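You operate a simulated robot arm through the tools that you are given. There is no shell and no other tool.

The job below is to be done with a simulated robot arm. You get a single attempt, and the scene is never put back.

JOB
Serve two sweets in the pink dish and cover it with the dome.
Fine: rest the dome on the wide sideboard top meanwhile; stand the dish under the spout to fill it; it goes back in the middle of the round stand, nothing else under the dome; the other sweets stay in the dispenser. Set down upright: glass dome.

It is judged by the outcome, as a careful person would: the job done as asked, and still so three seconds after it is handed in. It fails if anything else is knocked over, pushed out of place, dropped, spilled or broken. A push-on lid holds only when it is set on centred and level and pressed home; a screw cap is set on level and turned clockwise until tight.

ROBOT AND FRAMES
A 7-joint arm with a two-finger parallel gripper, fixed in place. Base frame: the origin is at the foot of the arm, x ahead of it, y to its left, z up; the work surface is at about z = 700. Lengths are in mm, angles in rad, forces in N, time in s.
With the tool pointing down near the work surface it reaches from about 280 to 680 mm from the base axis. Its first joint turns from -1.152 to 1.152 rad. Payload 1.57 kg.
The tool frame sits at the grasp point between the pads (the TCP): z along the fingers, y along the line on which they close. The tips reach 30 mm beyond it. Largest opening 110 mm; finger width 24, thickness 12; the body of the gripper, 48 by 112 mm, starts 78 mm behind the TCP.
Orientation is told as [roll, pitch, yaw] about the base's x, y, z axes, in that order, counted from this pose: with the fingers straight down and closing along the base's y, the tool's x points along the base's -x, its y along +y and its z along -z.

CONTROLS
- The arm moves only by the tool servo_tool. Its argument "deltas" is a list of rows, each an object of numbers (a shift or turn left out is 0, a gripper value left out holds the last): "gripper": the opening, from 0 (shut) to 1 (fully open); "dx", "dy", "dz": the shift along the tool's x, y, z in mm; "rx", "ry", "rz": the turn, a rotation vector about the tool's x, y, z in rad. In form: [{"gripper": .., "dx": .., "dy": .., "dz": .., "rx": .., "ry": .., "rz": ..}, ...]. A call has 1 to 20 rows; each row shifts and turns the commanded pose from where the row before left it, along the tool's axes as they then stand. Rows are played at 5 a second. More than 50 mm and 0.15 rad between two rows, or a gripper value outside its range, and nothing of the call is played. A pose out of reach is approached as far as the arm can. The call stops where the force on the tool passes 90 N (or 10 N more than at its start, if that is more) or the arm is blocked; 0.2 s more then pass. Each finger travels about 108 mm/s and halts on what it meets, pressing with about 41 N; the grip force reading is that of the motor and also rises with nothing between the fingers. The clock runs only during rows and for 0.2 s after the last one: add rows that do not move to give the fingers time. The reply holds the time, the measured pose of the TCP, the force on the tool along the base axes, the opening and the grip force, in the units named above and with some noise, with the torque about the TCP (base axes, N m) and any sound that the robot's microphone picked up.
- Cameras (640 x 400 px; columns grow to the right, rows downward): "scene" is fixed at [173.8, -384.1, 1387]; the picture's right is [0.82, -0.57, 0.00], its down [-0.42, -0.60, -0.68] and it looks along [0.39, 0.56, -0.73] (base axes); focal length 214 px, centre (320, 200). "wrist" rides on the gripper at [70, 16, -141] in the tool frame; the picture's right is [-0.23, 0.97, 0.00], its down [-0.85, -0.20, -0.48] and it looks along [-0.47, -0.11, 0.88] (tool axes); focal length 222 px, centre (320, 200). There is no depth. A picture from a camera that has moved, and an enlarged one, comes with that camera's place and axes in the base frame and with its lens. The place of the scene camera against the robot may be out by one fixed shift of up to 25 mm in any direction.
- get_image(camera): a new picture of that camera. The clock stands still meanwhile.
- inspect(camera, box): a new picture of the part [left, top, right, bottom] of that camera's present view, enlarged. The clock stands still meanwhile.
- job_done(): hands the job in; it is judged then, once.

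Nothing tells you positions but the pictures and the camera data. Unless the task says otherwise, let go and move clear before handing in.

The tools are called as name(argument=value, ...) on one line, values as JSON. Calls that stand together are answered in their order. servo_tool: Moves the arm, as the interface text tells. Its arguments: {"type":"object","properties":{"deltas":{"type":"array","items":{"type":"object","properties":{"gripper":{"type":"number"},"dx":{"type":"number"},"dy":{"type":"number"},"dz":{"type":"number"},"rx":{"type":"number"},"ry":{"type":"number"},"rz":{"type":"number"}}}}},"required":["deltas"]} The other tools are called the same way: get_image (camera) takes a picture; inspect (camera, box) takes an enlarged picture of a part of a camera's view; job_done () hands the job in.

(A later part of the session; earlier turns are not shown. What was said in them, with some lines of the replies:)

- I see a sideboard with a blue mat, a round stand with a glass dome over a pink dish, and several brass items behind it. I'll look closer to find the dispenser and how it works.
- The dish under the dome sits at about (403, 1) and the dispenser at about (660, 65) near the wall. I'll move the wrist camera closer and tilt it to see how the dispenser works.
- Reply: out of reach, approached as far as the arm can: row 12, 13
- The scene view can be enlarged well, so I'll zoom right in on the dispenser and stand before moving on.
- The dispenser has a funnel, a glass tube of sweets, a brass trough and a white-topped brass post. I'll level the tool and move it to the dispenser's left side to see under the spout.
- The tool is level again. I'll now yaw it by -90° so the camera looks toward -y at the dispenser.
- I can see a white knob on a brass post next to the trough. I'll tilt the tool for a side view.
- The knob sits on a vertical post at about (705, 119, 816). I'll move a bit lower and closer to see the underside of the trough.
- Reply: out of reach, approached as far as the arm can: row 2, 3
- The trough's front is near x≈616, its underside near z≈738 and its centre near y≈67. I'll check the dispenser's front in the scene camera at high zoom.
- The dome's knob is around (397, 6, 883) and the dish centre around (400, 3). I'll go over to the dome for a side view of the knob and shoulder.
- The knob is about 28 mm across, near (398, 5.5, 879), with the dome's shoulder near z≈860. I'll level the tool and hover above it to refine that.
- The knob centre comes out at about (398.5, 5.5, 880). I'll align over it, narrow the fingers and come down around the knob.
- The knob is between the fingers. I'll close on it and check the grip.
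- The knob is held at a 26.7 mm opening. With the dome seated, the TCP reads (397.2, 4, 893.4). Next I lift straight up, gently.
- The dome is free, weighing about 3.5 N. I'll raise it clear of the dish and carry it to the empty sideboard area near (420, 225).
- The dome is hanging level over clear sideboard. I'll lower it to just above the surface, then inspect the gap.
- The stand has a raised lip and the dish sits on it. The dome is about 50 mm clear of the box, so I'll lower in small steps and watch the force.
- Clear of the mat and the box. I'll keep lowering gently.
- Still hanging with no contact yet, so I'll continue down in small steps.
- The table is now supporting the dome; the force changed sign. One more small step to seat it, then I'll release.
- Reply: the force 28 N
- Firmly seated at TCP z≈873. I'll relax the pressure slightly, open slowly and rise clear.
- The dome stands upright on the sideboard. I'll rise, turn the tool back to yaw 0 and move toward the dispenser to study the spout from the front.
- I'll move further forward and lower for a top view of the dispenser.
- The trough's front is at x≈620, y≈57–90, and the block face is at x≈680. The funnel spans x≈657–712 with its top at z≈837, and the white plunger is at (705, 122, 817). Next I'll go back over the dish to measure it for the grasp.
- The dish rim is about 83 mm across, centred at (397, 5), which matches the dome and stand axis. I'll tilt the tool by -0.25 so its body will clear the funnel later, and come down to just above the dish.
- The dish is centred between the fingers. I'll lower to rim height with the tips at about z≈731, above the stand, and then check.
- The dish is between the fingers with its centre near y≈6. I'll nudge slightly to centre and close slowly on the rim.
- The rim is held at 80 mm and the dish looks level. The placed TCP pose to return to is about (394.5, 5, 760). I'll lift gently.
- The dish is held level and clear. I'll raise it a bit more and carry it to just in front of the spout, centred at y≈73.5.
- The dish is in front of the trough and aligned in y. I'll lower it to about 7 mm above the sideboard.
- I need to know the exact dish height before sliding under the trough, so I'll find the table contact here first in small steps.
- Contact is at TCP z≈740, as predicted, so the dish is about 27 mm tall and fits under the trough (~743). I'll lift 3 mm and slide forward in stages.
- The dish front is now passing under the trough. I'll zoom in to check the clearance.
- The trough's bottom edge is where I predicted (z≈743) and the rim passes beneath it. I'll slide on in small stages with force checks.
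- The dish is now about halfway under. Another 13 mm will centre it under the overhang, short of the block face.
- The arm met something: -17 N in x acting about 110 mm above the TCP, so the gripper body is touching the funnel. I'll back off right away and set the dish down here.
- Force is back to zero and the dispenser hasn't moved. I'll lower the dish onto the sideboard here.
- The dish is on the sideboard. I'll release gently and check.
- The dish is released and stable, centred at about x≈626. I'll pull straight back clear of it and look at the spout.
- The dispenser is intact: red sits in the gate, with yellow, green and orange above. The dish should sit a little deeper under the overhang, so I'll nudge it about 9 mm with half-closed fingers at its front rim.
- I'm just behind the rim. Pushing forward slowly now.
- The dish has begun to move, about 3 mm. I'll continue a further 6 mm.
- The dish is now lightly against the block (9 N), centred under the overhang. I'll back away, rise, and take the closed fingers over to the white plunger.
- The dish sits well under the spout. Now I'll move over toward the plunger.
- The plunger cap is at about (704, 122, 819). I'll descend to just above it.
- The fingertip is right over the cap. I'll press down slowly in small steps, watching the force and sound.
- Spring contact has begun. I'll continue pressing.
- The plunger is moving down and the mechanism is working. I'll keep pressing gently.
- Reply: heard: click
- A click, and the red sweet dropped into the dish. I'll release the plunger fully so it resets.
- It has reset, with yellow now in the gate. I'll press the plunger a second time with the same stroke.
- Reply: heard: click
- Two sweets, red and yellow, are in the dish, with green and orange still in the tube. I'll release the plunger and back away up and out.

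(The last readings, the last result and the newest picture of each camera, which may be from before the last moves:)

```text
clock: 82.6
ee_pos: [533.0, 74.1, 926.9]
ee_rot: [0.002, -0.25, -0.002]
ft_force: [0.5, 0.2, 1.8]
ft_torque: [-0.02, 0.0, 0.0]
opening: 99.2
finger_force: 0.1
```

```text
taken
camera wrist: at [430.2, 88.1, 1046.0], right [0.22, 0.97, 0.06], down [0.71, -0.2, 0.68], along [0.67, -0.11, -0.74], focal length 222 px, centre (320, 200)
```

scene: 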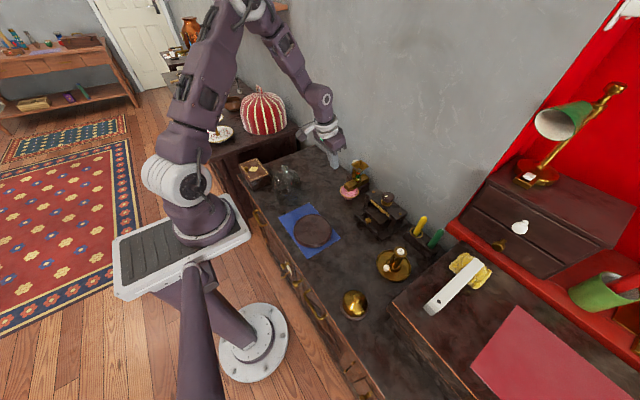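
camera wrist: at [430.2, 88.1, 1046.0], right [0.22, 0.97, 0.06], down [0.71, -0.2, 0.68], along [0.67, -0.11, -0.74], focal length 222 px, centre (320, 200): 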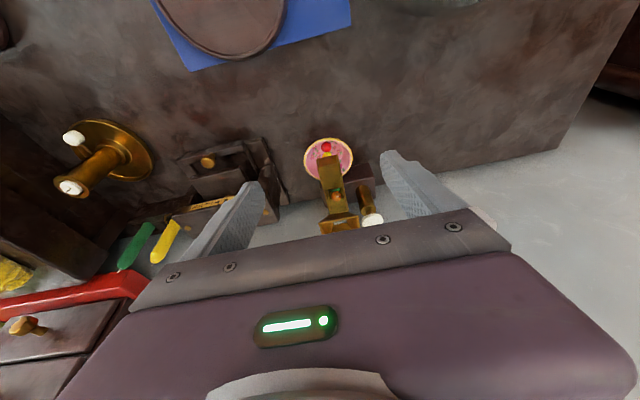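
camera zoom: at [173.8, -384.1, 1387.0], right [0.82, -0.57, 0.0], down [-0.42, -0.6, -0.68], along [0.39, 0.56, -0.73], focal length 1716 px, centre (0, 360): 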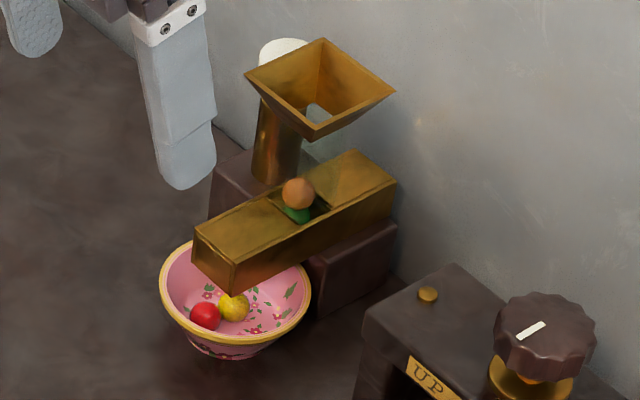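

Everything is in order. I'll zoom in on the dish to refine its position before the regrasp.

inspect(camera="wrist", box=[285, 120, 375, 190])

```text
5.71 times, centred on (330, 155) of wrist
camera zoom: at [430.2, 88.1, 1046.0], right [0.22, 0.97, 0.06], down [0.71, -0.2, 0.68], along [0.67, -0.11, -0.74], focal length 1269 px, centre (263, 457)
```

zoom: 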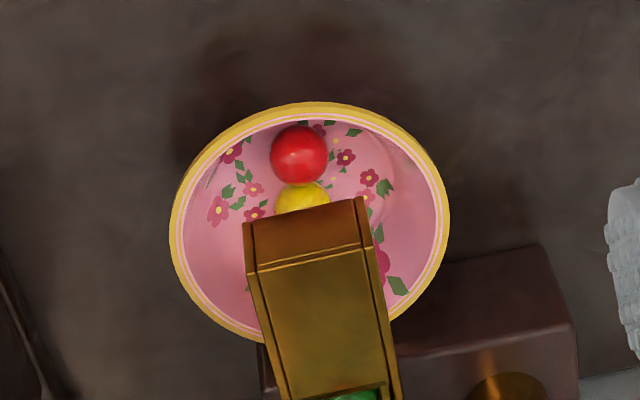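

The dish centre is at (634.5, 74). I'll lower in front of it and advance with open fingers around its sides.

servo_tool(deltas=[{"dx": 7.67, "dy": 0.3, "dz": 30}, {"dx": 7.67, "dy": 0.3, "dz": 30}, {"dx": 7.67, "dy": 0.3, "dz": 30}, {"dx": 7.67, "dy": 0.3, "dz": 30}, {"dx": 7.67, "dy": 0.3, "dz": 30}, {"dx": 7.4, "dz": 29}, {}])

get_image(camera="wrist")

```text
clock: 84.2
ee_pos: [534.8, 75.3, 745.5]
ee_rot: [0.0, -0.249, -0.001]
ft_force: [-0.5, 0.4, 0.3]
ft_torque: [0.01, 0.0, -0.01]
opening: 98.8
finger_force: 0.0
```

```text
taken
camera wrist: at [431.9, 91.3, 863.1], right [0.22, 0.97, 0.06], down [0.71, -0.2, 0.68], along [0.67, -0.11, -0.74], focal length 222 px, centre (320, 200)
```

wrist: 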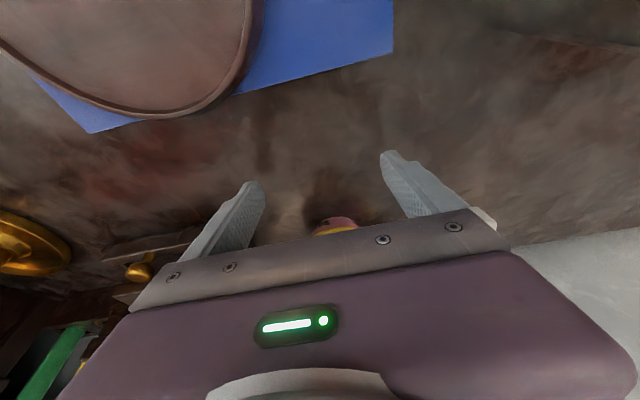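

servo_tool(deltas=[{"dx": 1.0, "dy": -0.9, "dz": 3.6}, {"dx": -14.5, "dz": 3.7}, {"dx": -14.5, "dz": 3.7}, {"dx": -14.5, "dz": 3.7}, {"dx": -14.5, "dz": 3.7}, {"dx": -14.5, "dz": 3.7}, {}])

inspect(camera="wrist", box=[240, 130, 400, 250])

```text
clock: 85.8
ee_pos: [610.6, 75.4, 741.2]
ee_rot: [0.001, -0.25, 0.0]
ft_force: [0.3, -0.8, 0.4]
ft_torque: [0.0, -0.03, -0.03]
opening: 99.1
finger_force: 0.1
```

```text
3.33 times, centred on (320, 190) of wrist
camera zoom: at [507.6, 89.2, 860.1], right [0.22, 0.97, 0.06], down [0.71, -0.2, 0.68], along [0.67, -0.11, -0.74], focal length 740 px, centre (320, 233)
```

zoom: 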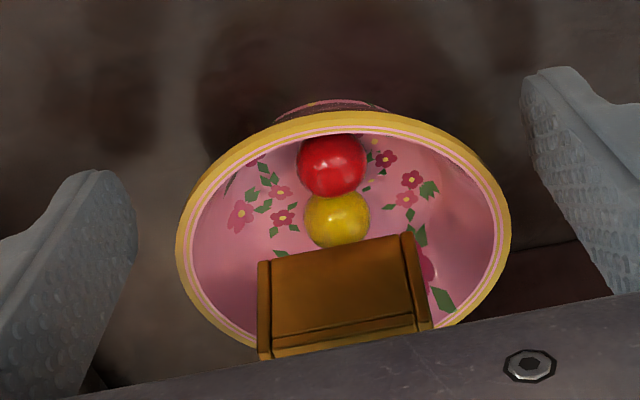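

Two sweets are visible in the dish. I'll advance the last 13 mm and close on the rim.

servo_tool(deltas=[{"dx": -6.5, "dz": 1.66}, {"dx": -6.5, "dz": 1.66}, {}])

inspect(camera="wrist", box=[240, 130, 400, 250])

```text
clock: 86.6
ee_pos: [624.2, 73.5, 741.4]
ee_rot: [0.0, -0.25, -0.002]
ft_force: [0.7, 0.2, -0.3]
ft_torque: [0.01, -0.01, 0.01]
opening: 98.9
finger_force: 0.1
```

```text
3.33 times, centred on (320, 190) of wrist
camera zoom: at [521.0, 89.2, 859.5], right [0.22, 0.97, 0.06], down [0.71, -0.2, 0.67], along [0.67, -0.11, -0.74], focal length 740 px, centre (320, 233)
```

zoom: 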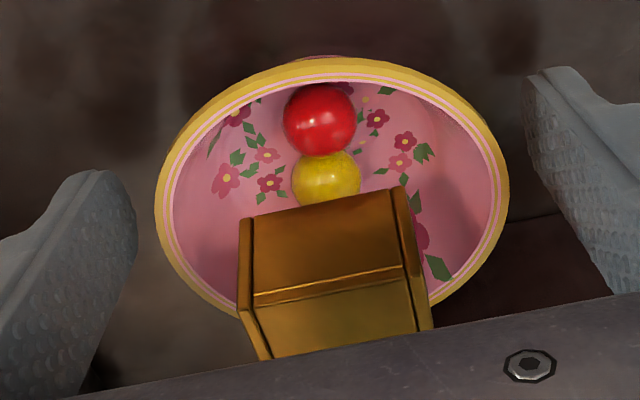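

No contact with the funnel. I'll close gently on the rim.

servo_tool(deltas=[{"gripper": 0.84}, {"gripper": 0.81}, {"gripper": 0.78}, {"gripper": 0.75}, {"gripper": 0.72}, {"gripper": 0.69}, {}])

inspect(camera="wrist", box=[240, 130, 400, 250])

```text
clock: 88.2
ee_pos: [624.3, 75.2, 740.6]
ee_rot: [-0.001, -0.251, 0.0]
ft_force: [-0.2, 0.4, 0.1]
ft_torque: [-0.02, -0.04, 0.0]
opening: 80.2
finger_force: 40.8
```

```text
3.33 times, centred on (320, 190) of wrist
camera zoom: at [521.0, 89.3, 859.5], right [0.22, 0.97, 0.06], down [0.71, -0.2, 0.68], along [0.67, -0.11, -0.74], focal length 740 px, centre (320, 233)
```

zoom: 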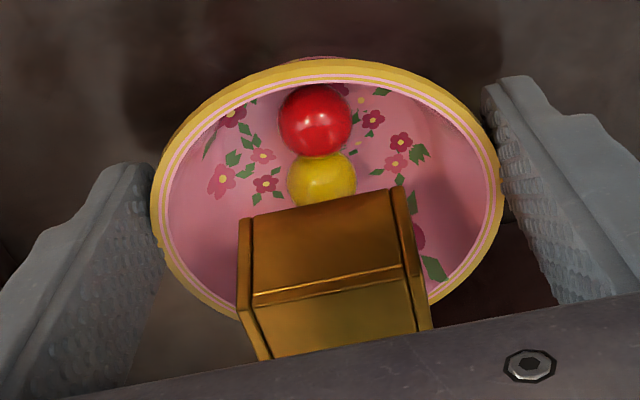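

The dish is gripped. I'll lift it 2 mm and draw it back from under the trough.

servo_tool(deltas=[{"dx": -0.5, "dz": -1.94}, {}, {"dx": 4.8, "dz": -1.23}, {"dx": 9.7, "dz": -2.47}, {"dx": 9.7, "dz": -2.47}, {"dx": 9.7, "dz": -2.47}, {"dx": 9.7, "dz": -2.47}, {"dx": 9.7, "dz": -2.47}, {"dx": 9.7, "dz": -2.47}, {"dx": 9.7, "dz": -2.47}, {"dx": 4.8, "dz": -1.23}, {}])

inspect(camera="wrist", box=[240, 130, 400, 250])

inspect(camera="scene", box=[325, 155, 385, 215])

```text
clock: 90.8
ee_pos: [543.2, 74.2, 743.3]
ee_rot: [0.001, -0.249, 0.001]
ft_force: [-0.4, -0.2, -0.1]
ft_torque: [0.01, 0.04, -0.02]
opening: 79.8
finger_force: 40.9
```

```text
3.33 times, centred on (320, 190) of wrist
camera zoom: at [440.9, 89.4, 862.0], right [0.22, 0.97, 0.06], down [0.71, -0.2, 0.68], along [0.67, -0.11, -0.74], focal length 740 px, centre (320, 233)
```

zoom: 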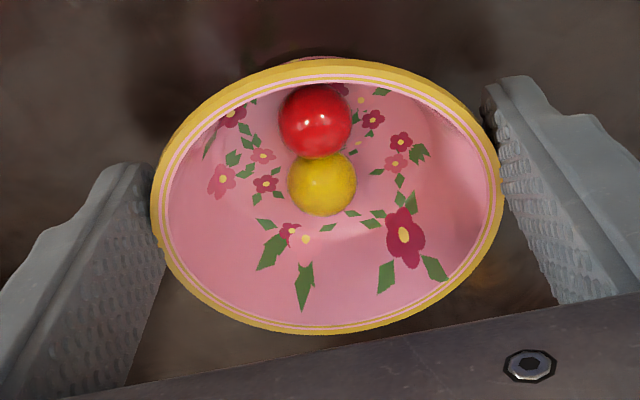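

```text
6.67 times, centred on (355, 185) of scene
camera zoom: at [173.8, -384.1, 1387.0], right [0.82, -0.57, 0.0], down [-0.42, -0.6, -0.68], along [0.39, 0.56, -0.73], focal length 1430 px, centre (87, 300)
```

zoom: 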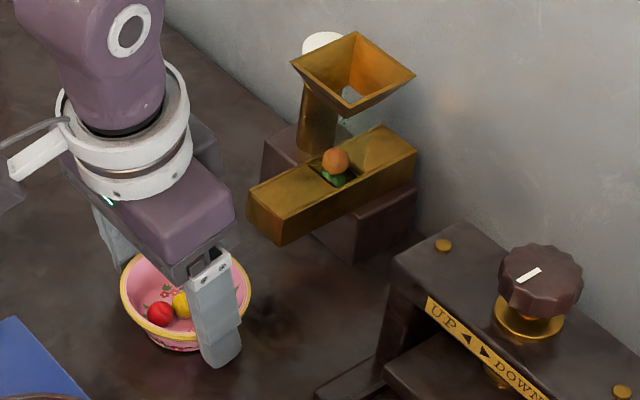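

The dish with its two sweets is clear. It sits about 6 mm forward in the grip, which I'll allow for when placing. I'll raise it and carry it smoothly back over the stand.

servo_tool(deltas=[{"dx": -1.2, "dz": -4.85}, {"dx": -2.5, "dz": -9.7}, {"dx": -3.7, "dz": -14.5}, {"dx": -3.7, "dz": -14.5}, {"dx": -2.5, "dz": -9.7}, {"dx": -1.2, "dz": -4.85}, {}, {"dx": 4.5, "dy": -2, "dz": -1.15}, {"dx": 9, "dy": -4.1, "dz": -2.3}, {"dx": 14, "dy": -6.4, "dz": -3.57}, {"dx": 16.4, "dy": -7.4, "dz": -4.19}, {"dx": 16.4, "dy": -7.4, "dz": -4.19}, {"dx": 16.4, "dy": -7.4, "dz": -4.19}, {"dx": 16.4, "dy": -7.4, "dz": -4.19}, {"dx": 16.4, "dy": -7.4, "dz": -4.19}, {"dx": 16.4, "dy": -7.4, "dz": -4.19}, {"dx": 12, "dy": -5.4, "dz": -3.06}, {"dx": 8, "dy": -3.6, "dz": -2.04}, {"dx": 4.3, "dy": -1.9, "dz": -1.1}, {}])

get_image(camera="wrist")

inspect(camera="scene", box=[280, 180, 350, 250])

```text
clock: 95.0
ee_pos: [387.9, 6.0, 803.6]
ee_rot: [-0.001, -0.25, -0.003]
ft_force: [-0.3, 0.3, -1.6]
ft_torque: [0.01, 0.03, 0.03]
opening: 80.1
finger_force: 41.6
```

```text
taken
camera wrist: at [284.5, 21.5, 921.9], right [0.22, 0.97, 0.06], down [0.71, -0.2, 0.68], along [0.67, -0.11, -0.74], focal length 222 px, centre (320, 200)
```

wrist: 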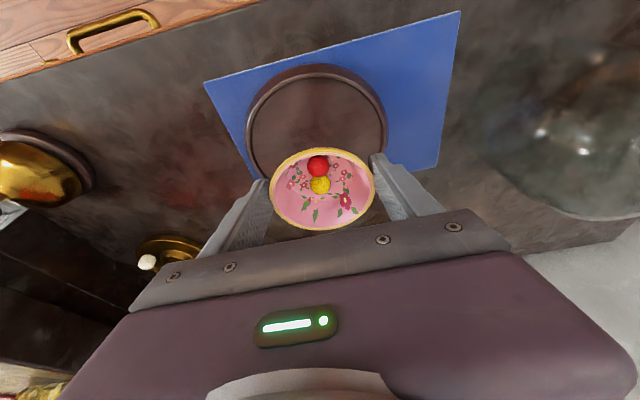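

```text
5.71 times, centred on (315, 215) of scene
camera zoom: at [173.8, -384.1, 1387.0], right [0.82, -0.57, 0.0], down [-0.42, -0.6, -0.68], along [0.39, 0.56, -0.73], focal length 1226 px, centre (349, 114)
```

zoom: 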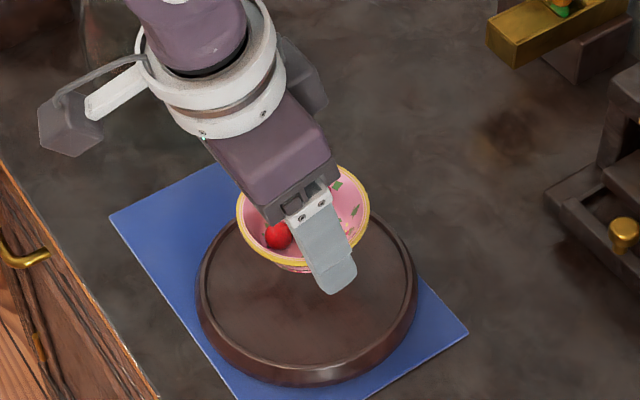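

The dish is over the stand. I'll lower it to just above the stand floor.

servo_tool(deltas=[{"dx": 1.0, "dy": -0.5, "dz": 5}, {"dx": 2.5, "dz": 9.5}, {"dx": 2.5, "dz": 9.5}, {"dx": 1.7, "dz": 8}, {"dx": 0.9, "dz": 4}, {}])

get_image(camera="wrist")

inspect(camera="scene", box=[280, 180, 350, 250])

```text
clock: 96.4
ee_pos: [386.8, 4.8, 765.9]
ee_rot: [0.0, -0.249, 0.0]
ft_force: [0.7, 0.4, -0.8]
ft_torque: [0.02, 0.03, 0.03]
opening: 80.2
finger_force: 40.5
```

```text
taken
camera wrist: at [284.5, 20.8, 884.2], right [0.22, 0.97, 0.06], down [0.71, -0.2, 0.67], along [0.67, -0.11, -0.74], focal length 222 px, centre (320, 200)
```

wrist: 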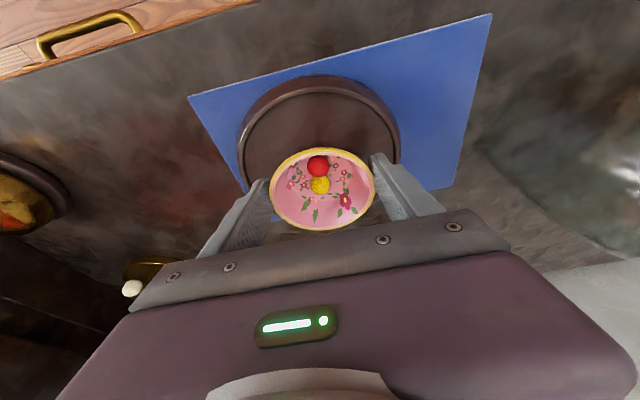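

```text
5.71 times, centred on (315, 215) of scene
camera zoom: at [173.8, -384.1, 1387.0], right [0.82, -0.57, 0.0], down [-0.42, -0.6, -0.68], along [0.39, 0.56, -0.73], focal length 1226 px, centre (349, 114)
```

zoom: 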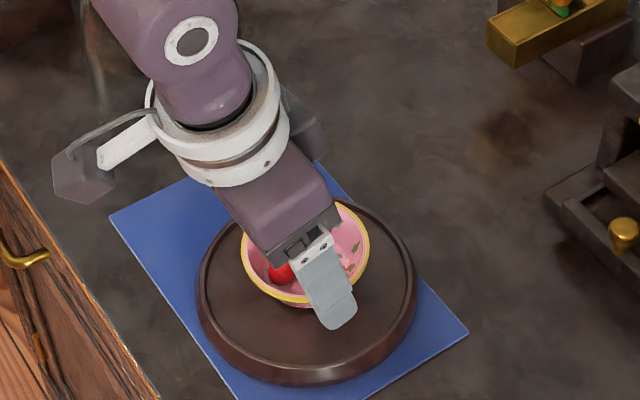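

The rim matches its original place in the picture. Lowering the last few millimetres gently.

servo_tool(deltas=[{"dx": -0.6, "dz": 1.7}, {"dx": 0.37, "dz": 1.45}, {}])

servo_tool(deltas=[{"dx": 0.25, "dz": 0.97}, {}])

```text
clock: 97.2
ee_pos: [389.4, 4.5, 762.4]
ee_rot: [-0.002, -0.251, 0.001]
ft_force: [-0.4, -0.1, 0.1]
ft_torque: [0.01, 0.03, 0.0]
opening: 80.0
finger_force: 40.7
```

```text
clock: 97.8
ee_pos: [390.3, 4.6, 761.6]
ee_rot: [0.0, -0.25, 0.0]
ft_force: [0.5, 0.7, -0.4]
ft_torque: [0.04, 0.01, 0.01]
opening: 80.0
finger_force: 41.2
```

servo_tool(deltas=[{"dx": 0.25, "dz": 0.97}, {}])

servo_tool(deltas=[{"dx": 0.15, "dz": 0.6}, {}])

```text
clock: 98.4
ee_pos: [390.1, 5.0, 760.9]
ee_rot: [0.0, -0.249, 0.0]
ft_force: [-0.3, 0.1, -0.5]
ft_torque: [0.03, 0.03, -0.03]
opening: 80.4
finger_force: 40.8
```

```text
clock: 99.0
ee_pos: [390.1, 4.3, 760.9]
ee_rot: [0.001, -0.25, 0.001]
ft_force: [-0.6, 0.5, 4.8]
ft_torque: [0.02, -0.01, 0.02]
opening: 80.0
finger_force: 41.6
```

The dish has touched down on the stand. I'll check its position, then release.

servo_tool(deltas=[{"gripper": 0.74}, {"gripper": 0.77}, {"gripper": 0.8}, {"gripper": 0.84}, {"gripper": 0.88}, {}])

get_image(camera="wrist")

inspect(camera="scene", box=[280, 180, 350, 250])

```text
clock: 100.4
ee_pos: [390.1, 5.7, 760.8]
ee_rot: [0.0, -0.249, 0.001]
ft_force: [0.2, 0.2, -0.6]
ft_torque: [-0.01, 0.02, 0.02]
opening: 97.0
finger_force: 0.1
```

```text
taken
camera wrist: at [286.6, 20.8, 879.6], right [0.22, 0.97, 0.06], down [0.71, -0.2, 0.68], along [0.67, -0.11, -0.74], focal length 222 px, centre (320, 200)
```

wrist: 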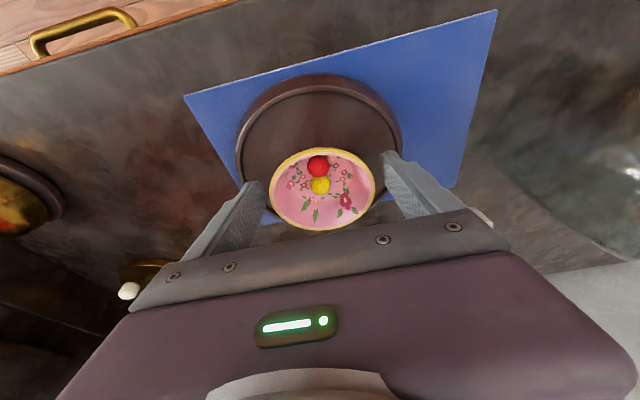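

```text
5.71 times, centred on (315, 215) of scene
camera zoom: at [173.8, -384.1, 1387.0], right [0.82, -0.57, 0.0], down [-0.42, -0.6, -0.68], along [0.39, 0.56, -0.73], focal length 1226 px, centre (349, 114)
```

zoom: 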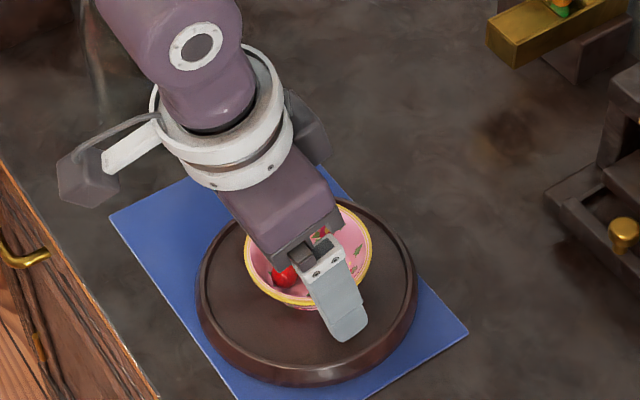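

The dish is back within about 1–2 mm of its original place with both sweets in it. I'll rise straight up, level the tool, and take a top view.

servo_tool(deltas=[{"dx": -2.5, "dz": -9.7}, {"dx": -6.2, "dz": -24.2}, {"dx": -6.2, "dz": -24.2}, {"dx": -7.4, "dz": -29}, {"dx": -7.4, "dz": -29}, {"ry": 0.125}, {"ry": 0.125}, {}])

get_image(camera="wrist")

inspect(camera="wrist", box=[220, 50, 420, 200])

inspect(camera="scene", box=[285, 190, 340, 255])

```text
clock: 102.2
ee_pos: [389.5, 5.9, 880.9]
ee_rot: [-0.001, 0.001, -0.003]
ft_force: [-0.2, -0.2, -0.3]
ft_torque: [-0.01, 0.0, 0.0]
opening: 97.0
finger_force: 0.0
```

```text
taken
camera wrist: at [319.6, 21.2, 1021.1], right [0.23, 0.97, 0.0], down [0.86, -0.2, 0.48], along [0.47, -0.11, -0.88], focal length 222 px, centre (320, 200)
```

wrist: 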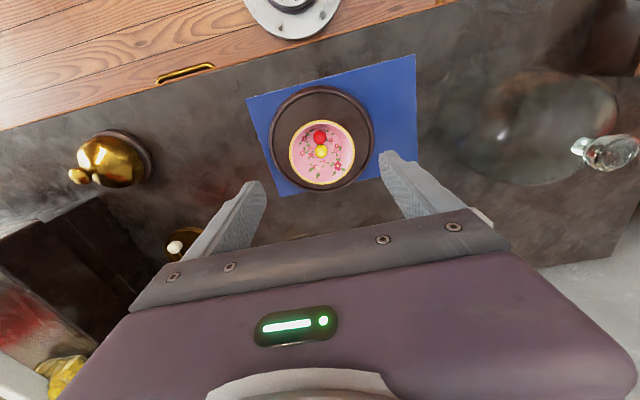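

```text
2.67 times, centred on (320, 125) of wrist
camera zoom: at [319.6, 21.2, 1021.1], right [0.23, 0.97, 0.0], down [0.86, -0.2, 0.48], along [0.47, -0.11, -0.88], focal length 592 px, centre (320, 400)
```

zoom: 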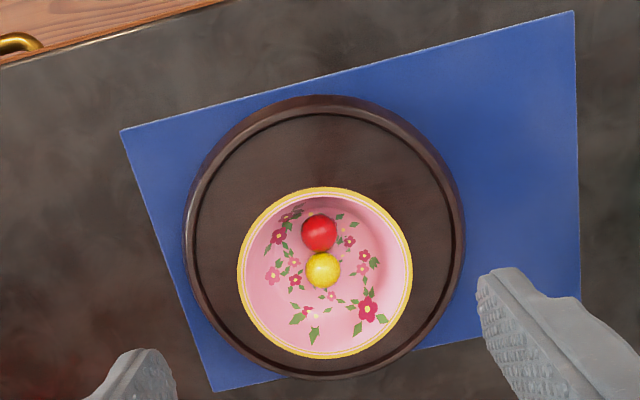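

```text
6.15 times, centred on (312, 222) of scene
camera zoom: at [173.8, -384.1, 1387.0], right [0.82, -0.57, 0.0], down [-0.42, -0.6, -0.68], along [0.39, 0.56, -0.73], focal length 1320 px, centre (366, 62)
```

zoom: 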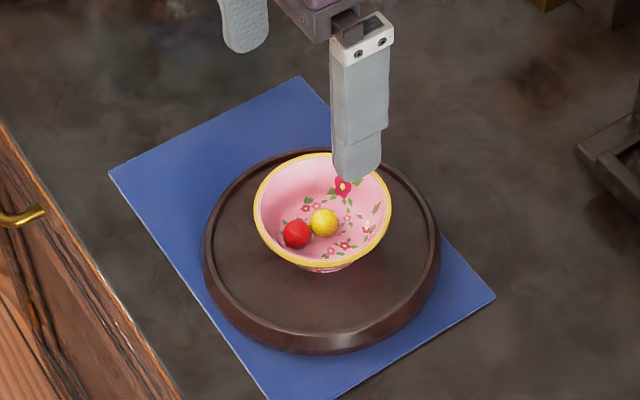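

Red and yellow sweets are in the dish on the stand, and the dome is waiting at about (418.5, 222). I'll rise, turn back to yaw -90, and move over the dome's knob.

servo_tool(deltas=[{"dz": -35}, {"dz": -35}, {"dz": -35, "gripper": 0.6}, {"rz": 0.1428}, {"rz": 0.1428}, {"rz": 0.1428}, {"rz": 0.1428}, {"rz": 0.1428}, {"rz": 0.1428}, {"rz": 0.1428}, {"rz": 0.1428}, {"rz": 0.1428}, {"rz": 0.1428}, {"rz": 0.1428}, {}])

servo_tool(deltas=[{"dx": 36, "dy": 4.8}, {"dx": 36, "dy": 4.8}, {"dx": 36, "dy": 4.8}, {"dx": 36, "dy": 4.8}, {"dx": 36, "dy": 4.8}, {"dx": 36, "dy": 4.8}, {}, {}])

inspect(camera="wrist", box=[220, 80, 420, 220])

```text
clock: 105.4
ee_pos: [389.5, 6.9, 984.8]
ee_rot: [-0.001, -0.001, -1.573]
ft_force: [-0.1, -0.7, 0.0]
ft_torque: [-0.02, -0.01, 0.02]
opening: 66.0
finger_force: 0.0
```

```text
clock: 107.2
ee_pos: [420.9, 224.6, 986.7]
ee_rot: [0.0, -0.001, -1.571]
ft_force: [0.0, 0.6, -0.4]
ft_torque: [0.04, 0.02, 0.01]
opening: 66.1
finger_force: 0.1
```

```text
2.86 times, centred on (320, 150) of wrist
camera zoom: at [436.8, 293.6, 1127.0], right [0.97, -0.23, 0.0], down [-0.2, -0.85, 0.48], along [-0.11, -0.47, -0.88], focal length 635 px, centre (320, 343)
```

zoom: 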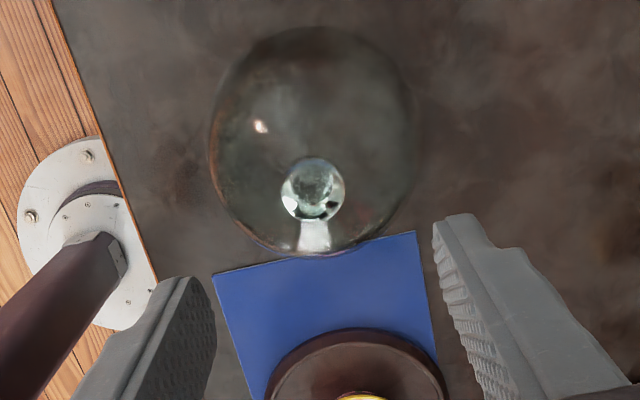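

The knob is at about (417.5, 223). I'll centre on it and lower.

servo_tool(deltas=[{"dx": -1.5, "dy": -2.6}, {"dz": 25}, {"dz": 25}, {"dz": 25}, {"dz": 15}, {}])

get_image(camera="wrist")

inspect(camera="scene", box=[270, 130, 320, 200])

```text
clock: 108.6
ee_pos: [417.5, 219.7, 896.3]
ee_rot: [0.001, 0.001, -1.57]
ft_force: [-0.3, 0.5, -0.2]
ft_torque: [0.0, 0.0, 0.05]
opening: 65.9
finger_force: 0.1
```

```text
taken
camera wrist: at [432.7, 288.7, 1036.7], right [0.97, -0.23, 0.0], down [-0.2, -0.85, 0.48], along [-0.11, -0.47, -0.88], focal length 222 px, centre (320, 200)
```

wrist: 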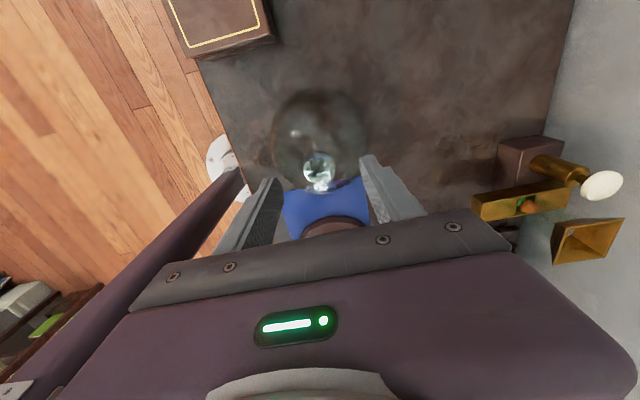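

```text
5.71 times, centred on (295, 165) of scene
camera zoom: at [173.8, -384.1, 1387.0], right [0.82, -0.57, 0.0], down [-0.42, -0.6, -0.68], along [0.39, 0.56, -0.73], focal length 1226 px, centre (463, 400)
```

zoom: 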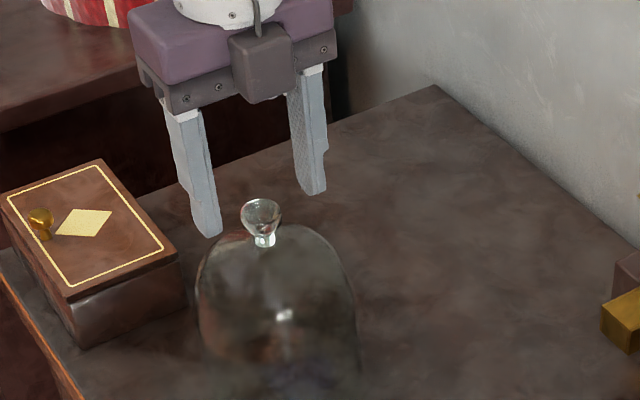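

The knob is slightly toward +y of the fingers. I'll shift 3.5 mm and lower to grip height.

servo_tool(deltas=[{"dx": 3.5}, {"dz": 8}, {"dz": 8}, {"dz": 6}, {}])

get_image(camera="wrist")

inspect(camera="scene", box=[270, 150, 320, 210])

```text
clock: 109.8
ee_pos: [416.7, 223.4, 873.2]
ee_rot: [0.0, -0.001, -1.571]
ft_force: [0.1, 0.0, 0.0]
ft_torque: [-0.01, -0.03, -0.02]
opening: 65.9
finger_force: 0.1
```

```text
taken
camera wrist: at [431.5, 292.9, 1013.8], right [0.97, -0.23, 0.0], down [-0.2, -0.86, 0.48], along [-0.11, -0.47, -0.88], focal length 222 px, centre (320, 200)
```

wrist: 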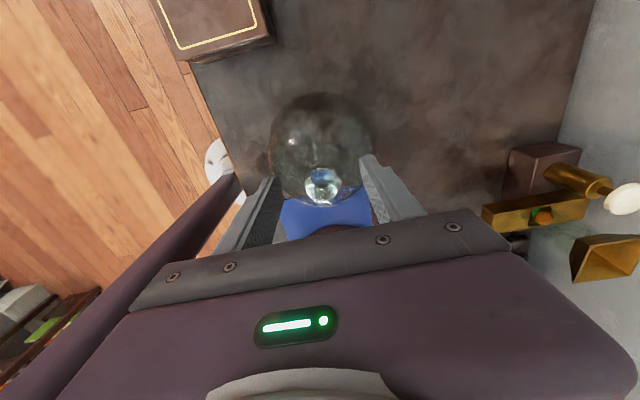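

```text
6.67 times, centred on (295, 180) of scene
camera zoom: at [173.8, -384.1, 1387.0], right [0.82, -0.57, 0.0], down [-0.42, -0.6, -0.68], along [0.39, 0.56, -0.73], focal length 1430 px, centre (487, 333)
```

zoom: 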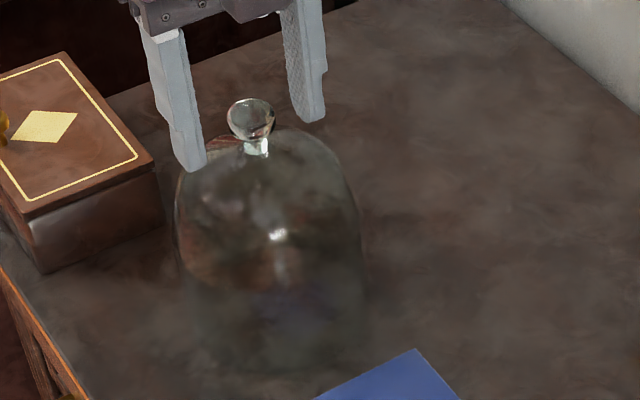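

Compared with the original grip view, I'm about 1.5 mm off in each direction. I'll correct that and then close.

servo_tool(deltas=[{"dx": -1.7, "dy": 1.5}, {}, {"gripper": 0.45}, {"gripper": 0.33}, {"gripper": 0.27}, {"gripper": 0.22}, {"gripper": 0.15}, {}, {}])

inspect(camera="scene", box=[270, 150, 320, 210])

get_image(camera="wrist")

```text
clock: 111.8
ee_pos: [418.9, 222.0, 872.4]
ee_rot: [0.002, 0.001, -1.57]
ft_force: [-0.6, -0.5, 0.3]
ft_torque: [0.0, 0.03, 0.01]
opening: 26.8
finger_force: 38.1
```

```text
6.67 times, centred on (295, 180) of scene
camera zoom: at [173.8, -384.1, 1387.0], right [0.82, -0.57, 0.0], down [-0.42, -0.6, -0.68], along [0.39, 0.56, -0.73], focal length 1430 px, centre (487, 333)
```

zoom: 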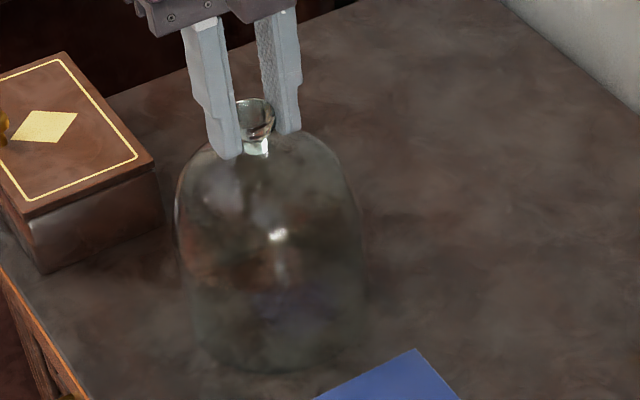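

```text
taken
camera wrist: at [433.7, 291.0, 1013.8], right [0.97, -0.23, 0.0], down [-0.2, -0.85, 0.48], along [-0.11, -0.47, -0.88], focal length 222 px, centre (320, 200)
```

wrist: 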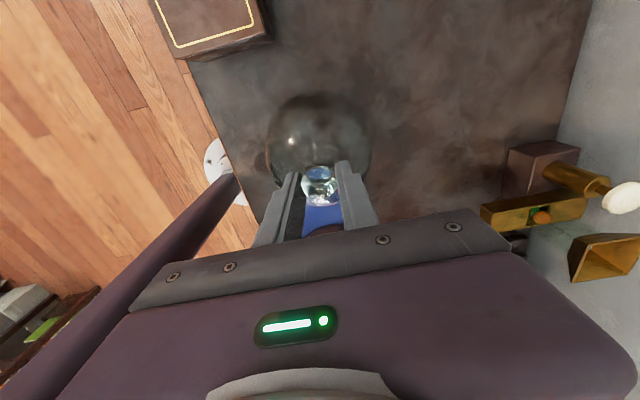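

The grip matches the earlier one almost pixel for pixel. I'll lift smoothly and carry the dome back by the exact reverse of the outbound move.

servo_tool(deltas=[{"dz": -3}, {"dz": -5}, {"dz": -10}, {"dz": -15}, {"dz": -18}, {"dz": -18}, {"dz": -18}, {"dz": -18}, {"dz": -10}, {"dz": -5}, {}])

servo_tool(deltas=[{"dx": -8, "dy": -1}, {"dx": -14, "dy": -1.3}, {"dx": -20, "dy": -2}, {"dx": -22, "dy": -2.1}, {"dx": -22, "dy": -2.1}, {"dx": -22, "dy": -2.1}, {"dx": -22, "dy": -2.1}, {"dx": -22, "dy": -2.1}, {"dx": -22, "dy": -2.1}, {"dx": -18, "dy": -1.8}, {"dx": -14, "dy": -1.3}, {"dx": -8, "dy": -0.7}, {"dx": -4, "dy": -0.3}, {}, {}])

get_image(camera="wrist")

inspect(camera="scene", box=[270, 130, 350, 255])

```text
clock: 114.2
ee_pos: [418.2, 223.2, 993.9]
ee_rot: [0.001, 0.002, -1.57]
ft_force: [0.5, -0.7, -3.5]
ft_torque: [-0.02, -0.02, 0.0]
opening: 26.8
finger_force: 37.5
```

```text
clock: 117.4
ee_pos: [397.8, 1.9, 994.0]
ee_rot: [0.0, 0.001, -1.572]
ft_force: [-0.2, -0.2, -3.3]
ft_torque: [-0.01, 0.0, 0.0]
opening: 26.4
finger_force: 37.6
```

```text
taken
camera wrist: at [413.4, 71.1, 1134.3], right [0.97, -0.23, 0.0], down [-0.2, -0.85, 0.48], along [-0.11, -0.47, -0.88], focal length 222 px, centre (320, 200)
```

wrist: 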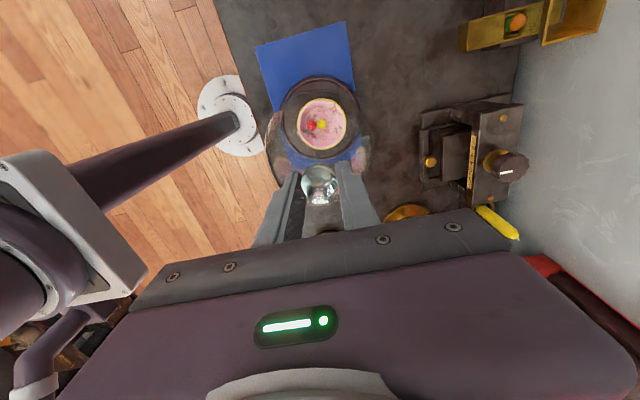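

```text
3.20 times, centred on (310, 192) of scene
camera zoom: at [173.9, -384.1, 1387.0], right [0.82, -0.57, 0.0], down [-0.42, -0.6, -0.68], along [0.39, 0.56, -0.73], focal length 686 px, centre (352, 224)
```

zoom: 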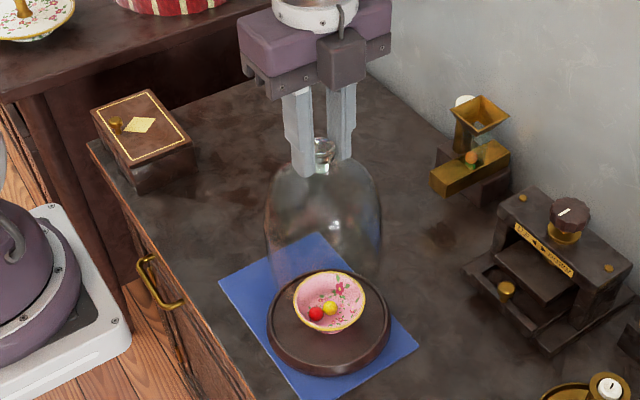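

I'm over the stand. I'll take a couple of still readings to average out the noise before lowering.

servo_tool(deltas=[{}])

servo_tool(deltas=[{}])

servo_tool(deltas=[{}])

servo_tool(deltas=[{}])

```text
clock: 117.8
ee_pos: [397.7, 2.1, 993.1]
ee_rot: [0.0, 0.001, -1.57]
ft_force: [-0.3, -0.1, -2.7]
ft_torque: [0.01, -0.03, 0.04]
opening: 26.8
finger_force: 37.8
```

```text
clock: 118.2
ee_pos: [397.9, 2.3, 995.1]
ee_rot: [-0.001, 0.0, -1.57]
ft_force: [0.1, -0.1, -3.7]
ft_torque: [0.01, -0.03, -0.04]
opening: 26.6
finger_force: 37.8
```

```text
clock: 118.6
ee_pos: [397.3, 2.1, 994.3]
ee_rot: [0.0, 0.0, -1.571]
ft_force: [0.1, 0.1, -2.4]
ft_torque: [-0.02, -0.01, 0.03]
opening: 27.0
finger_force: 37.9
```

```text
clock: 119.0
ee_pos: [397.0, 2.7, 993.9]
ee_rot: [-0.001, 0.0, -1.571]
ft_force: [-0.6, -0.6, -2.9]
ft_torque: [-0.03, -0.01, 0.01]
opening: 27.0
finger_force: 36.9
```

The readings average (397.5, 2.2). I'll lower to the same height as my earlier 20 mm lift picture and compare the images directly.

servo_tool(deltas=[{"dz": 10}, {"dz": 15}, {"dz": 15}, {"dz": 15}, {"dz": 12}, {"dz": 8}, {"dz": 5}, {}, {}])

inspect(camera="scene", box=[280, 170, 350, 250])

get_image(camera="wrist")

```text
clock: 121.0
ee_pos: [396.7, 3.1, 913.1]
ee_rot: [-0.002, 0.001, -1.571]
ft_force: [-0.5, 0.1, -2.8]
ft_torque: [-0.02, 0.0, -0.02]
opening: 26.7
finger_force: 37.4
```

```text
5.00 times, centred on (315, 210) of scene
camera zoom: at [173.9, -384.1, 1387.0], right [0.82, -0.57, 0.0], down [-0.42, -0.6, -0.68], along [0.39, 0.56, -0.73], focal length 1072 px, centre (345, 150)
```

zoom: 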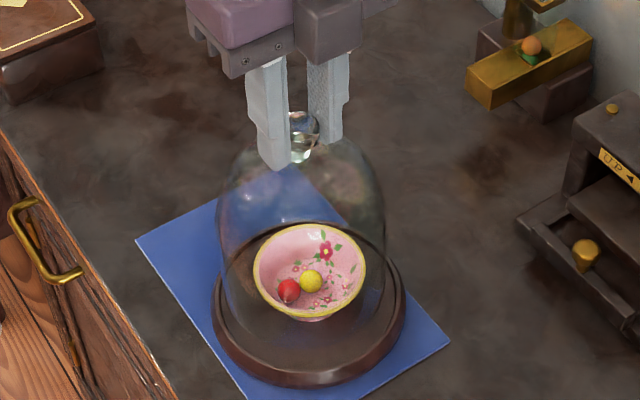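

```text
taken
camera wrist: at [412.9, 72.3, 1053.8], right [0.97, -0.23, 0.0], down [-0.2, -0.85, 0.48], along [-0.11, -0.47, -0.88], focal length 222 px, centre (320, 200)
```

wrist: 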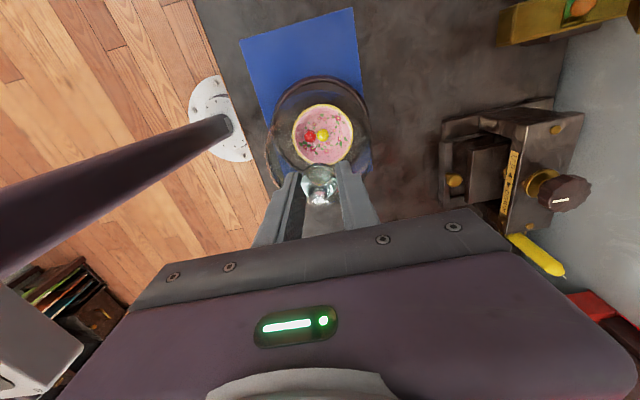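

It's nearly identical to the original picture at this height. I'll lower slowly toward the seat.

servo_tool(deltas=[{"dz": 4}, {"dz": 4}, {"dz": 4}, {"dz": 3}, {}])

inspect(camera="scene", box=[285, 190, 340, 255])

```text
clock: 122.2
ee_pos: [395.8, 3.7, 898.3]
ee_rot: [-0.001, 0.0, -1.571]
ft_force: [-1.0, 0.7, -3.1]
ft_torque: [-0.03, -0.01, -0.02]
opening: 26.9
finger_force: 37.6
```

```text
6.15 times, centred on (312, 222) of scene
camera zoom: at [173.9, -384.1, 1387.0], right [0.82, -0.57, 0.0], down [-0.42, -0.6, -0.68], along [0.39, 0.56, -0.73], focal length 1320 px, centre (366, 62)
```

zoom: 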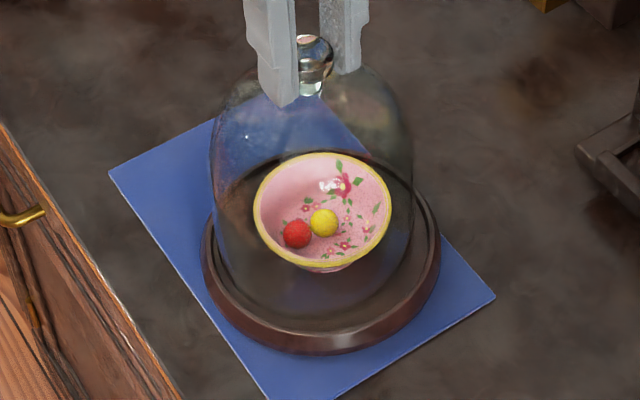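

The dome looks about 2 mm low in x relative to its original outline. I'll take still readings to confirm.

servo_tool(deltas=[{}])

servo_tool(deltas=[{}])

servo_tool(deltas=[{}])

inspect(camera="wrist", box=[240, 50, 400, 200])

```text
clock: 122.6
ee_pos: [396.0, 4.4, 898.1]
ee_rot: [0.0, 0.0, -1.572]
ft_force: [0.6, -0.3, -2.4]
ft_torque: [0.01, -0.03, 0.03]
opening: 26.4
finger_force: 37.6
```

```text
clock: 123.0
ee_pos: [396.3, 3.8, 898.7]
ee_rot: [0.001, -0.002, -1.571]
ft_force: [-0.1, -0.1, -2.9]
ft_torque: [-0.04, 0.01, 0.01]
opening: 26.8
finger_force: 37.7
```

```text
clock: 123.4
ee_pos: [396.1, 2.9, 898.9]
ee_rot: [0.0, 0.0, -1.571]
ft_force: [-0.1, -0.5, -1.7]
ft_torque: [-0.03, 0.02, 0.03]
opening: 27.1
finger_force: 37.4
```

```text
2.67 times, centred on (320, 125) of wrist
camera zoom: at [412.1, 72.7, 1038.9], right [0.97, -0.23, 0.0], down [-0.2, -0.85, 0.48], along [-0.11, -0.47, -0.88], focal length 592 px, centre (320, 400)
```

zoom: 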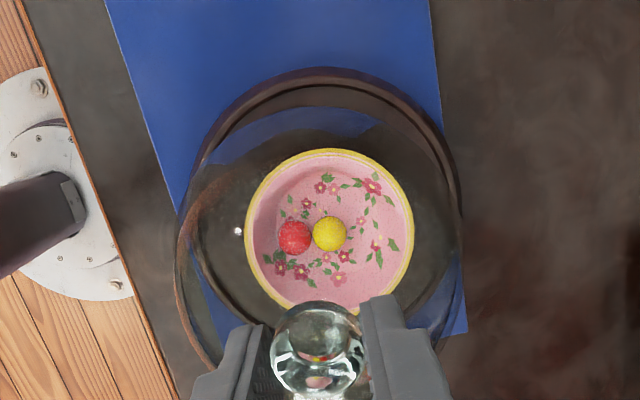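

x reads 396.1 against about 397.3 originally. I'll shift +1.2 mm in x and continue down gently.

servo_tool(deltas=[{"dy": 1.3}, {"dz": 1}, {"dz": 1}, {"dz": 1}, {}])

servo_tool(deltas=[{"dz": 1}, {}])

```text
clock: 124.6
ee_pos: [397.3, 4.9, 896.2]
ee_rot: [0.001, 0.002, -1.572]
ft_force: [-0.5, -0.5, -2.5]
ft_torque: [0.02, 0.0, -0.03]
opening: 26.8
finger_force: 37.8
```

```text
clock: 125.2
ee_pos: [397.0, 3.5, 893.9]
ee_rot: [-0.001, 0.001, -1.572]
ft_force: [0.2, -0.8, -2.5]
ft_torque: [-0.02, 0.0, 0.01]
opening: 26.7
finger_force: 38.4
```

servo_tool(deltas=[{"dz": 0.7}, {}])

servo_tool(deltas=[{"dz": 0.7}, {}])

```text
clock: 125.8
ee_pos: [397.8, 4.0, 894.3]
ee_rot: [0.001, -0.001, -1.571]
ft_force: [0.1, 0.0, -2.9]
ft_torque: [-0.03, 0.0, -0.01]
opening: 26.9
finger_force: 37.6
```

```text
clock: 126.4
ee_pos: [398.2, 3.4, 893.4]
ee_rot: [0.001, 0.001, -1.572]
ft_force: [-0.3, -0.8, -2.8]
ft_torque: [-0.02, 0.02, -0.01]
opening: 26.6
finger_force: 37.3
```

servo_tool(deltas=[{"dz": 0.7}, {}])

servo_tool(deltas=[{"dz": 0.7}, {}])

```text
clock: 127.0
ee_pos: [399.2, 4.3, 893.4]
ee_rot: [0.0, -0.001, -1.57]
ft_force: [-4.2, 2.3, 19.9]
ft_torque: [-0.35, 0.2, 0.02]
opening: 26.6
finger_force: 37.7
```

```text
clock: 127.6
ee_pos: [398.3, 3.9, 892.4]
ee_rot: [-0.001, 0.001, -1.57]
ft_force: [-7.8, -1.5, 27.5]
ft_torque: [0.07, 0.19, 0.0]
opening: 26.6
finger_force: 37.5
```

It's seated at z≈892.8, matching the original 893.4. I'll ease the pressure and look before releasing.

servo_tool(deltas=[{"dz": -0.9}, {}])

inspect(camera="scene", box=[285, 190, 340, 255])

```text
clock: 128.2
ee_pos: [398.1, 3.4, 893.3]
ee_rot: [0.001, 0.001, -1.571]
ft_force: [0.0, -0.8, -3.7]
ft_torque: [-0.01, 0.01, 0.0]
opening: 26.7
finger_force: 37.7
```

```text
6.15 times, centred on (312, 222) of scene
camera zoom: at [173.9, -384.1, 1387.0], right [0.82, -0.57, 0.0], down [-0.42, -0.6, -0.68], along [0.39, 0.56, -0.73], focal length 1320 px, centre (366, 62)
```

zoom: 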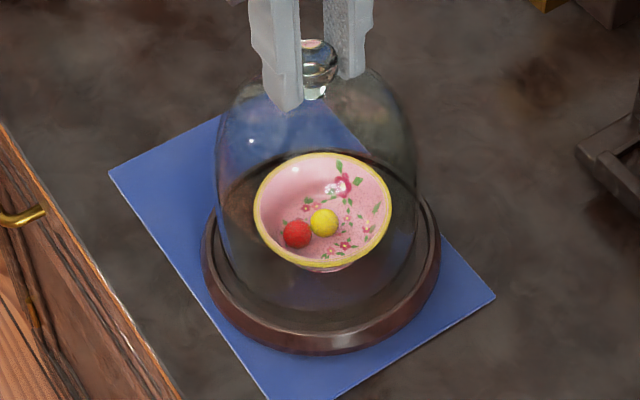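

The dome outline matches the original closely. I'll lower the last half millimetre and release slowly.

servo_tool(deltas=[{"dz": 0.5}, {}])

servo_tool(deltas=[{"gripper": 0.26}, {"gripper": 0.3}, {"gripper": 0.38}, {"gripper": 0.5}, {"gripper": 0.6}, {}])

inspect(camera="scene", box=[285, 190, 340, 255])

```text
clock: 128.8
ee_pos: [398.5, 2.9, 891.9]
ee_rot: [0.001, 0.0, -1.571]
ft_force: [-0.6, 0.9, 9.3]
ft_torque: [-0.01, 0.03, 0.07]
opening: 26.6
finger_force: 37.8
```

```text
clock: 130.2
ee_pos: [398.3, 3.2, 893.0]
ee_rot: [-0.003, 0.0, -1.573]
ft_force: [1.4, -0.2, -0.4]
ft_torque: [0.02, 0.06, 0.03]
opening: 66.0
finger_force: 0.1
```

```text
6.15 times, centred on (312, 222) of scene
camera zoom: at [173.8, -384.1, 1387.0], right [0.82, -0.57, 0.0], down [-0.42, -0.6, -0.68], along [0.39, 0.56, -0.73], focal length 1320 px, centre (366, 62)
```

zoom: 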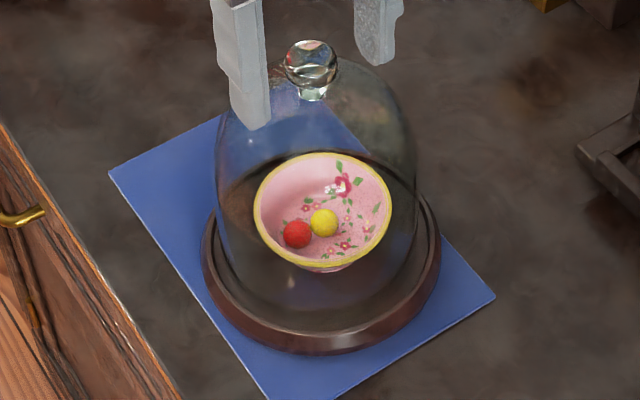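

The dome is standing upright and centred on the stand. I'll rise well clear and inspect everything from above.

servo_tool(deltas=[{"dz": -10}, {"dz": -25}, {"dz": -35}, {"dz": -40}, {"dz": -40, "dx": 10}, {"dx": 25}, {"dx": 25}, {}, {}])

get_image(camera="scene")

inspect(camera="scene", box=[285, 190, 340, 255])

inspect(camera="wrist", box=[220, 50, 420, 220])

inspect(camera="scene", box=[330, 145, 450, 220])

```text
clock: 132.2
ee_pos: [400.4, 64.2, 1043.5]
ee_rot: [-0.001, 0.001, -1.569]
ft_force: [1.0, 0.1, 0.3]
ft_torque: [0.01, 0.03, 0.01]
opening: 65.9
finger_force: 0.1
```

```text
taken
```

scene: 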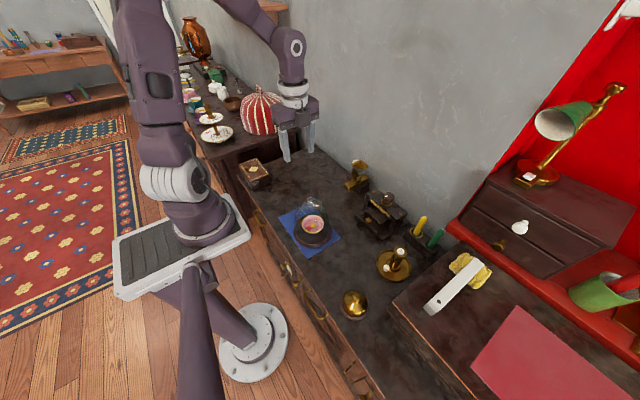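

```text
6.15 times, centred on (312, 222) of scene
camera zoom: at [173.8, -384.1, 1387.0], right [0.82, -0.57, 0.0], down [-0.42, -0.6, -0.68], along [0.39, 0.56, -0.73], focal length 1320 px, centre (366, 62)
```

zoom: 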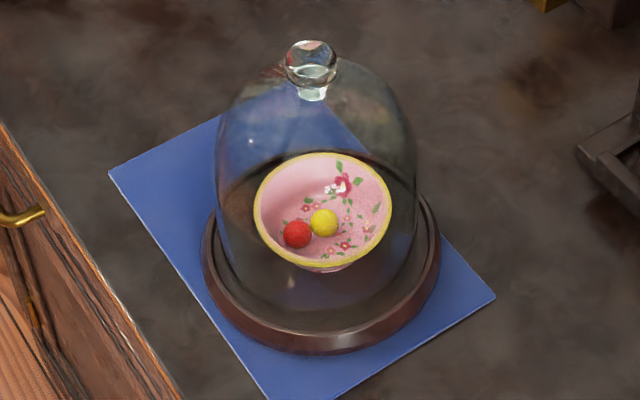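

```text
2.35 times, centred on (320, 135) of wrist
camera zoom: at [416.0, 133.0, 1183.7], right [0.97, -0.23, 0.0], down [-0.2, -0.85, 0.48], along [-0.11, -0.47, -0.88], focal length 523 px, centre (320, 353)
```

zoom: 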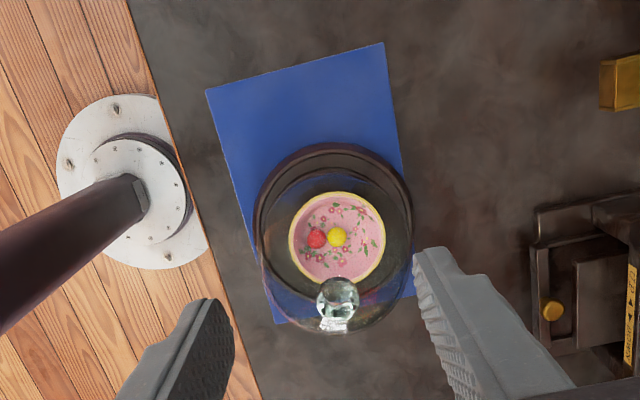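

```text
5.33 times, centred on (390, 182) of scene
camera zoom: at [173.8, -384.1, 1387.0], right [0.82, -0.57, 0.0], down [-0.42, -0.6, -0.68], along [0.39, 0.56, -0.73], focal length 1144 px, centre (-53, 293)
```

zoom: 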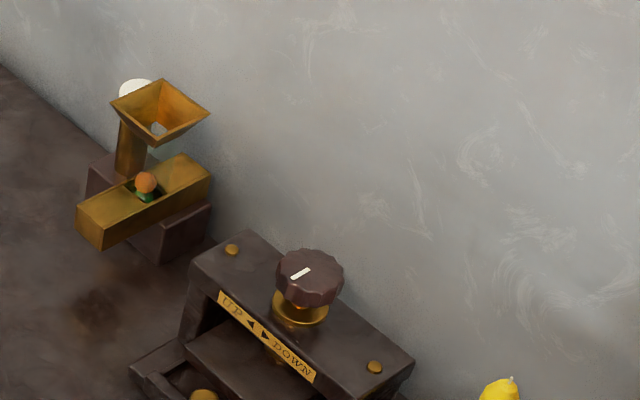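

The dish is on the stand with the red and yellow sweets in it, covered by the upright dome, which matches its original outline. The green and orange sweets are still in the dispenser, nothing else was disturbed, and the arm is clear. I'm handing in the job.

job_done()

```text
The job is handed in.
```

The pink dish is back on the round stand with two sweets in it, one red and one yellow, and the glass dome is set upright over it. The dish sits about 2 mm from where it started, roughly 4 mm off the stand's exact centre by my estimate. The dome's outline matches the starting picture.

- **Dispenser:** two presses of the white plunger released the two sweets. The green and orange ones are still inside.
- **Contact with the funnel:** while I was sliding the dish under the spout, the gripper body touched what I took to be the dispenser's funnel, at about 17 N. I backed off at once, and the pictures afterwards show the dispenser unmoved.
- **Dish position while filling:** I nudged the dish the last few millimetres until it rested lightly against the dispenser's block.

In the final pictures nothing else had moved, fallen or spilled. I let go and moved the arm clear before handing in.
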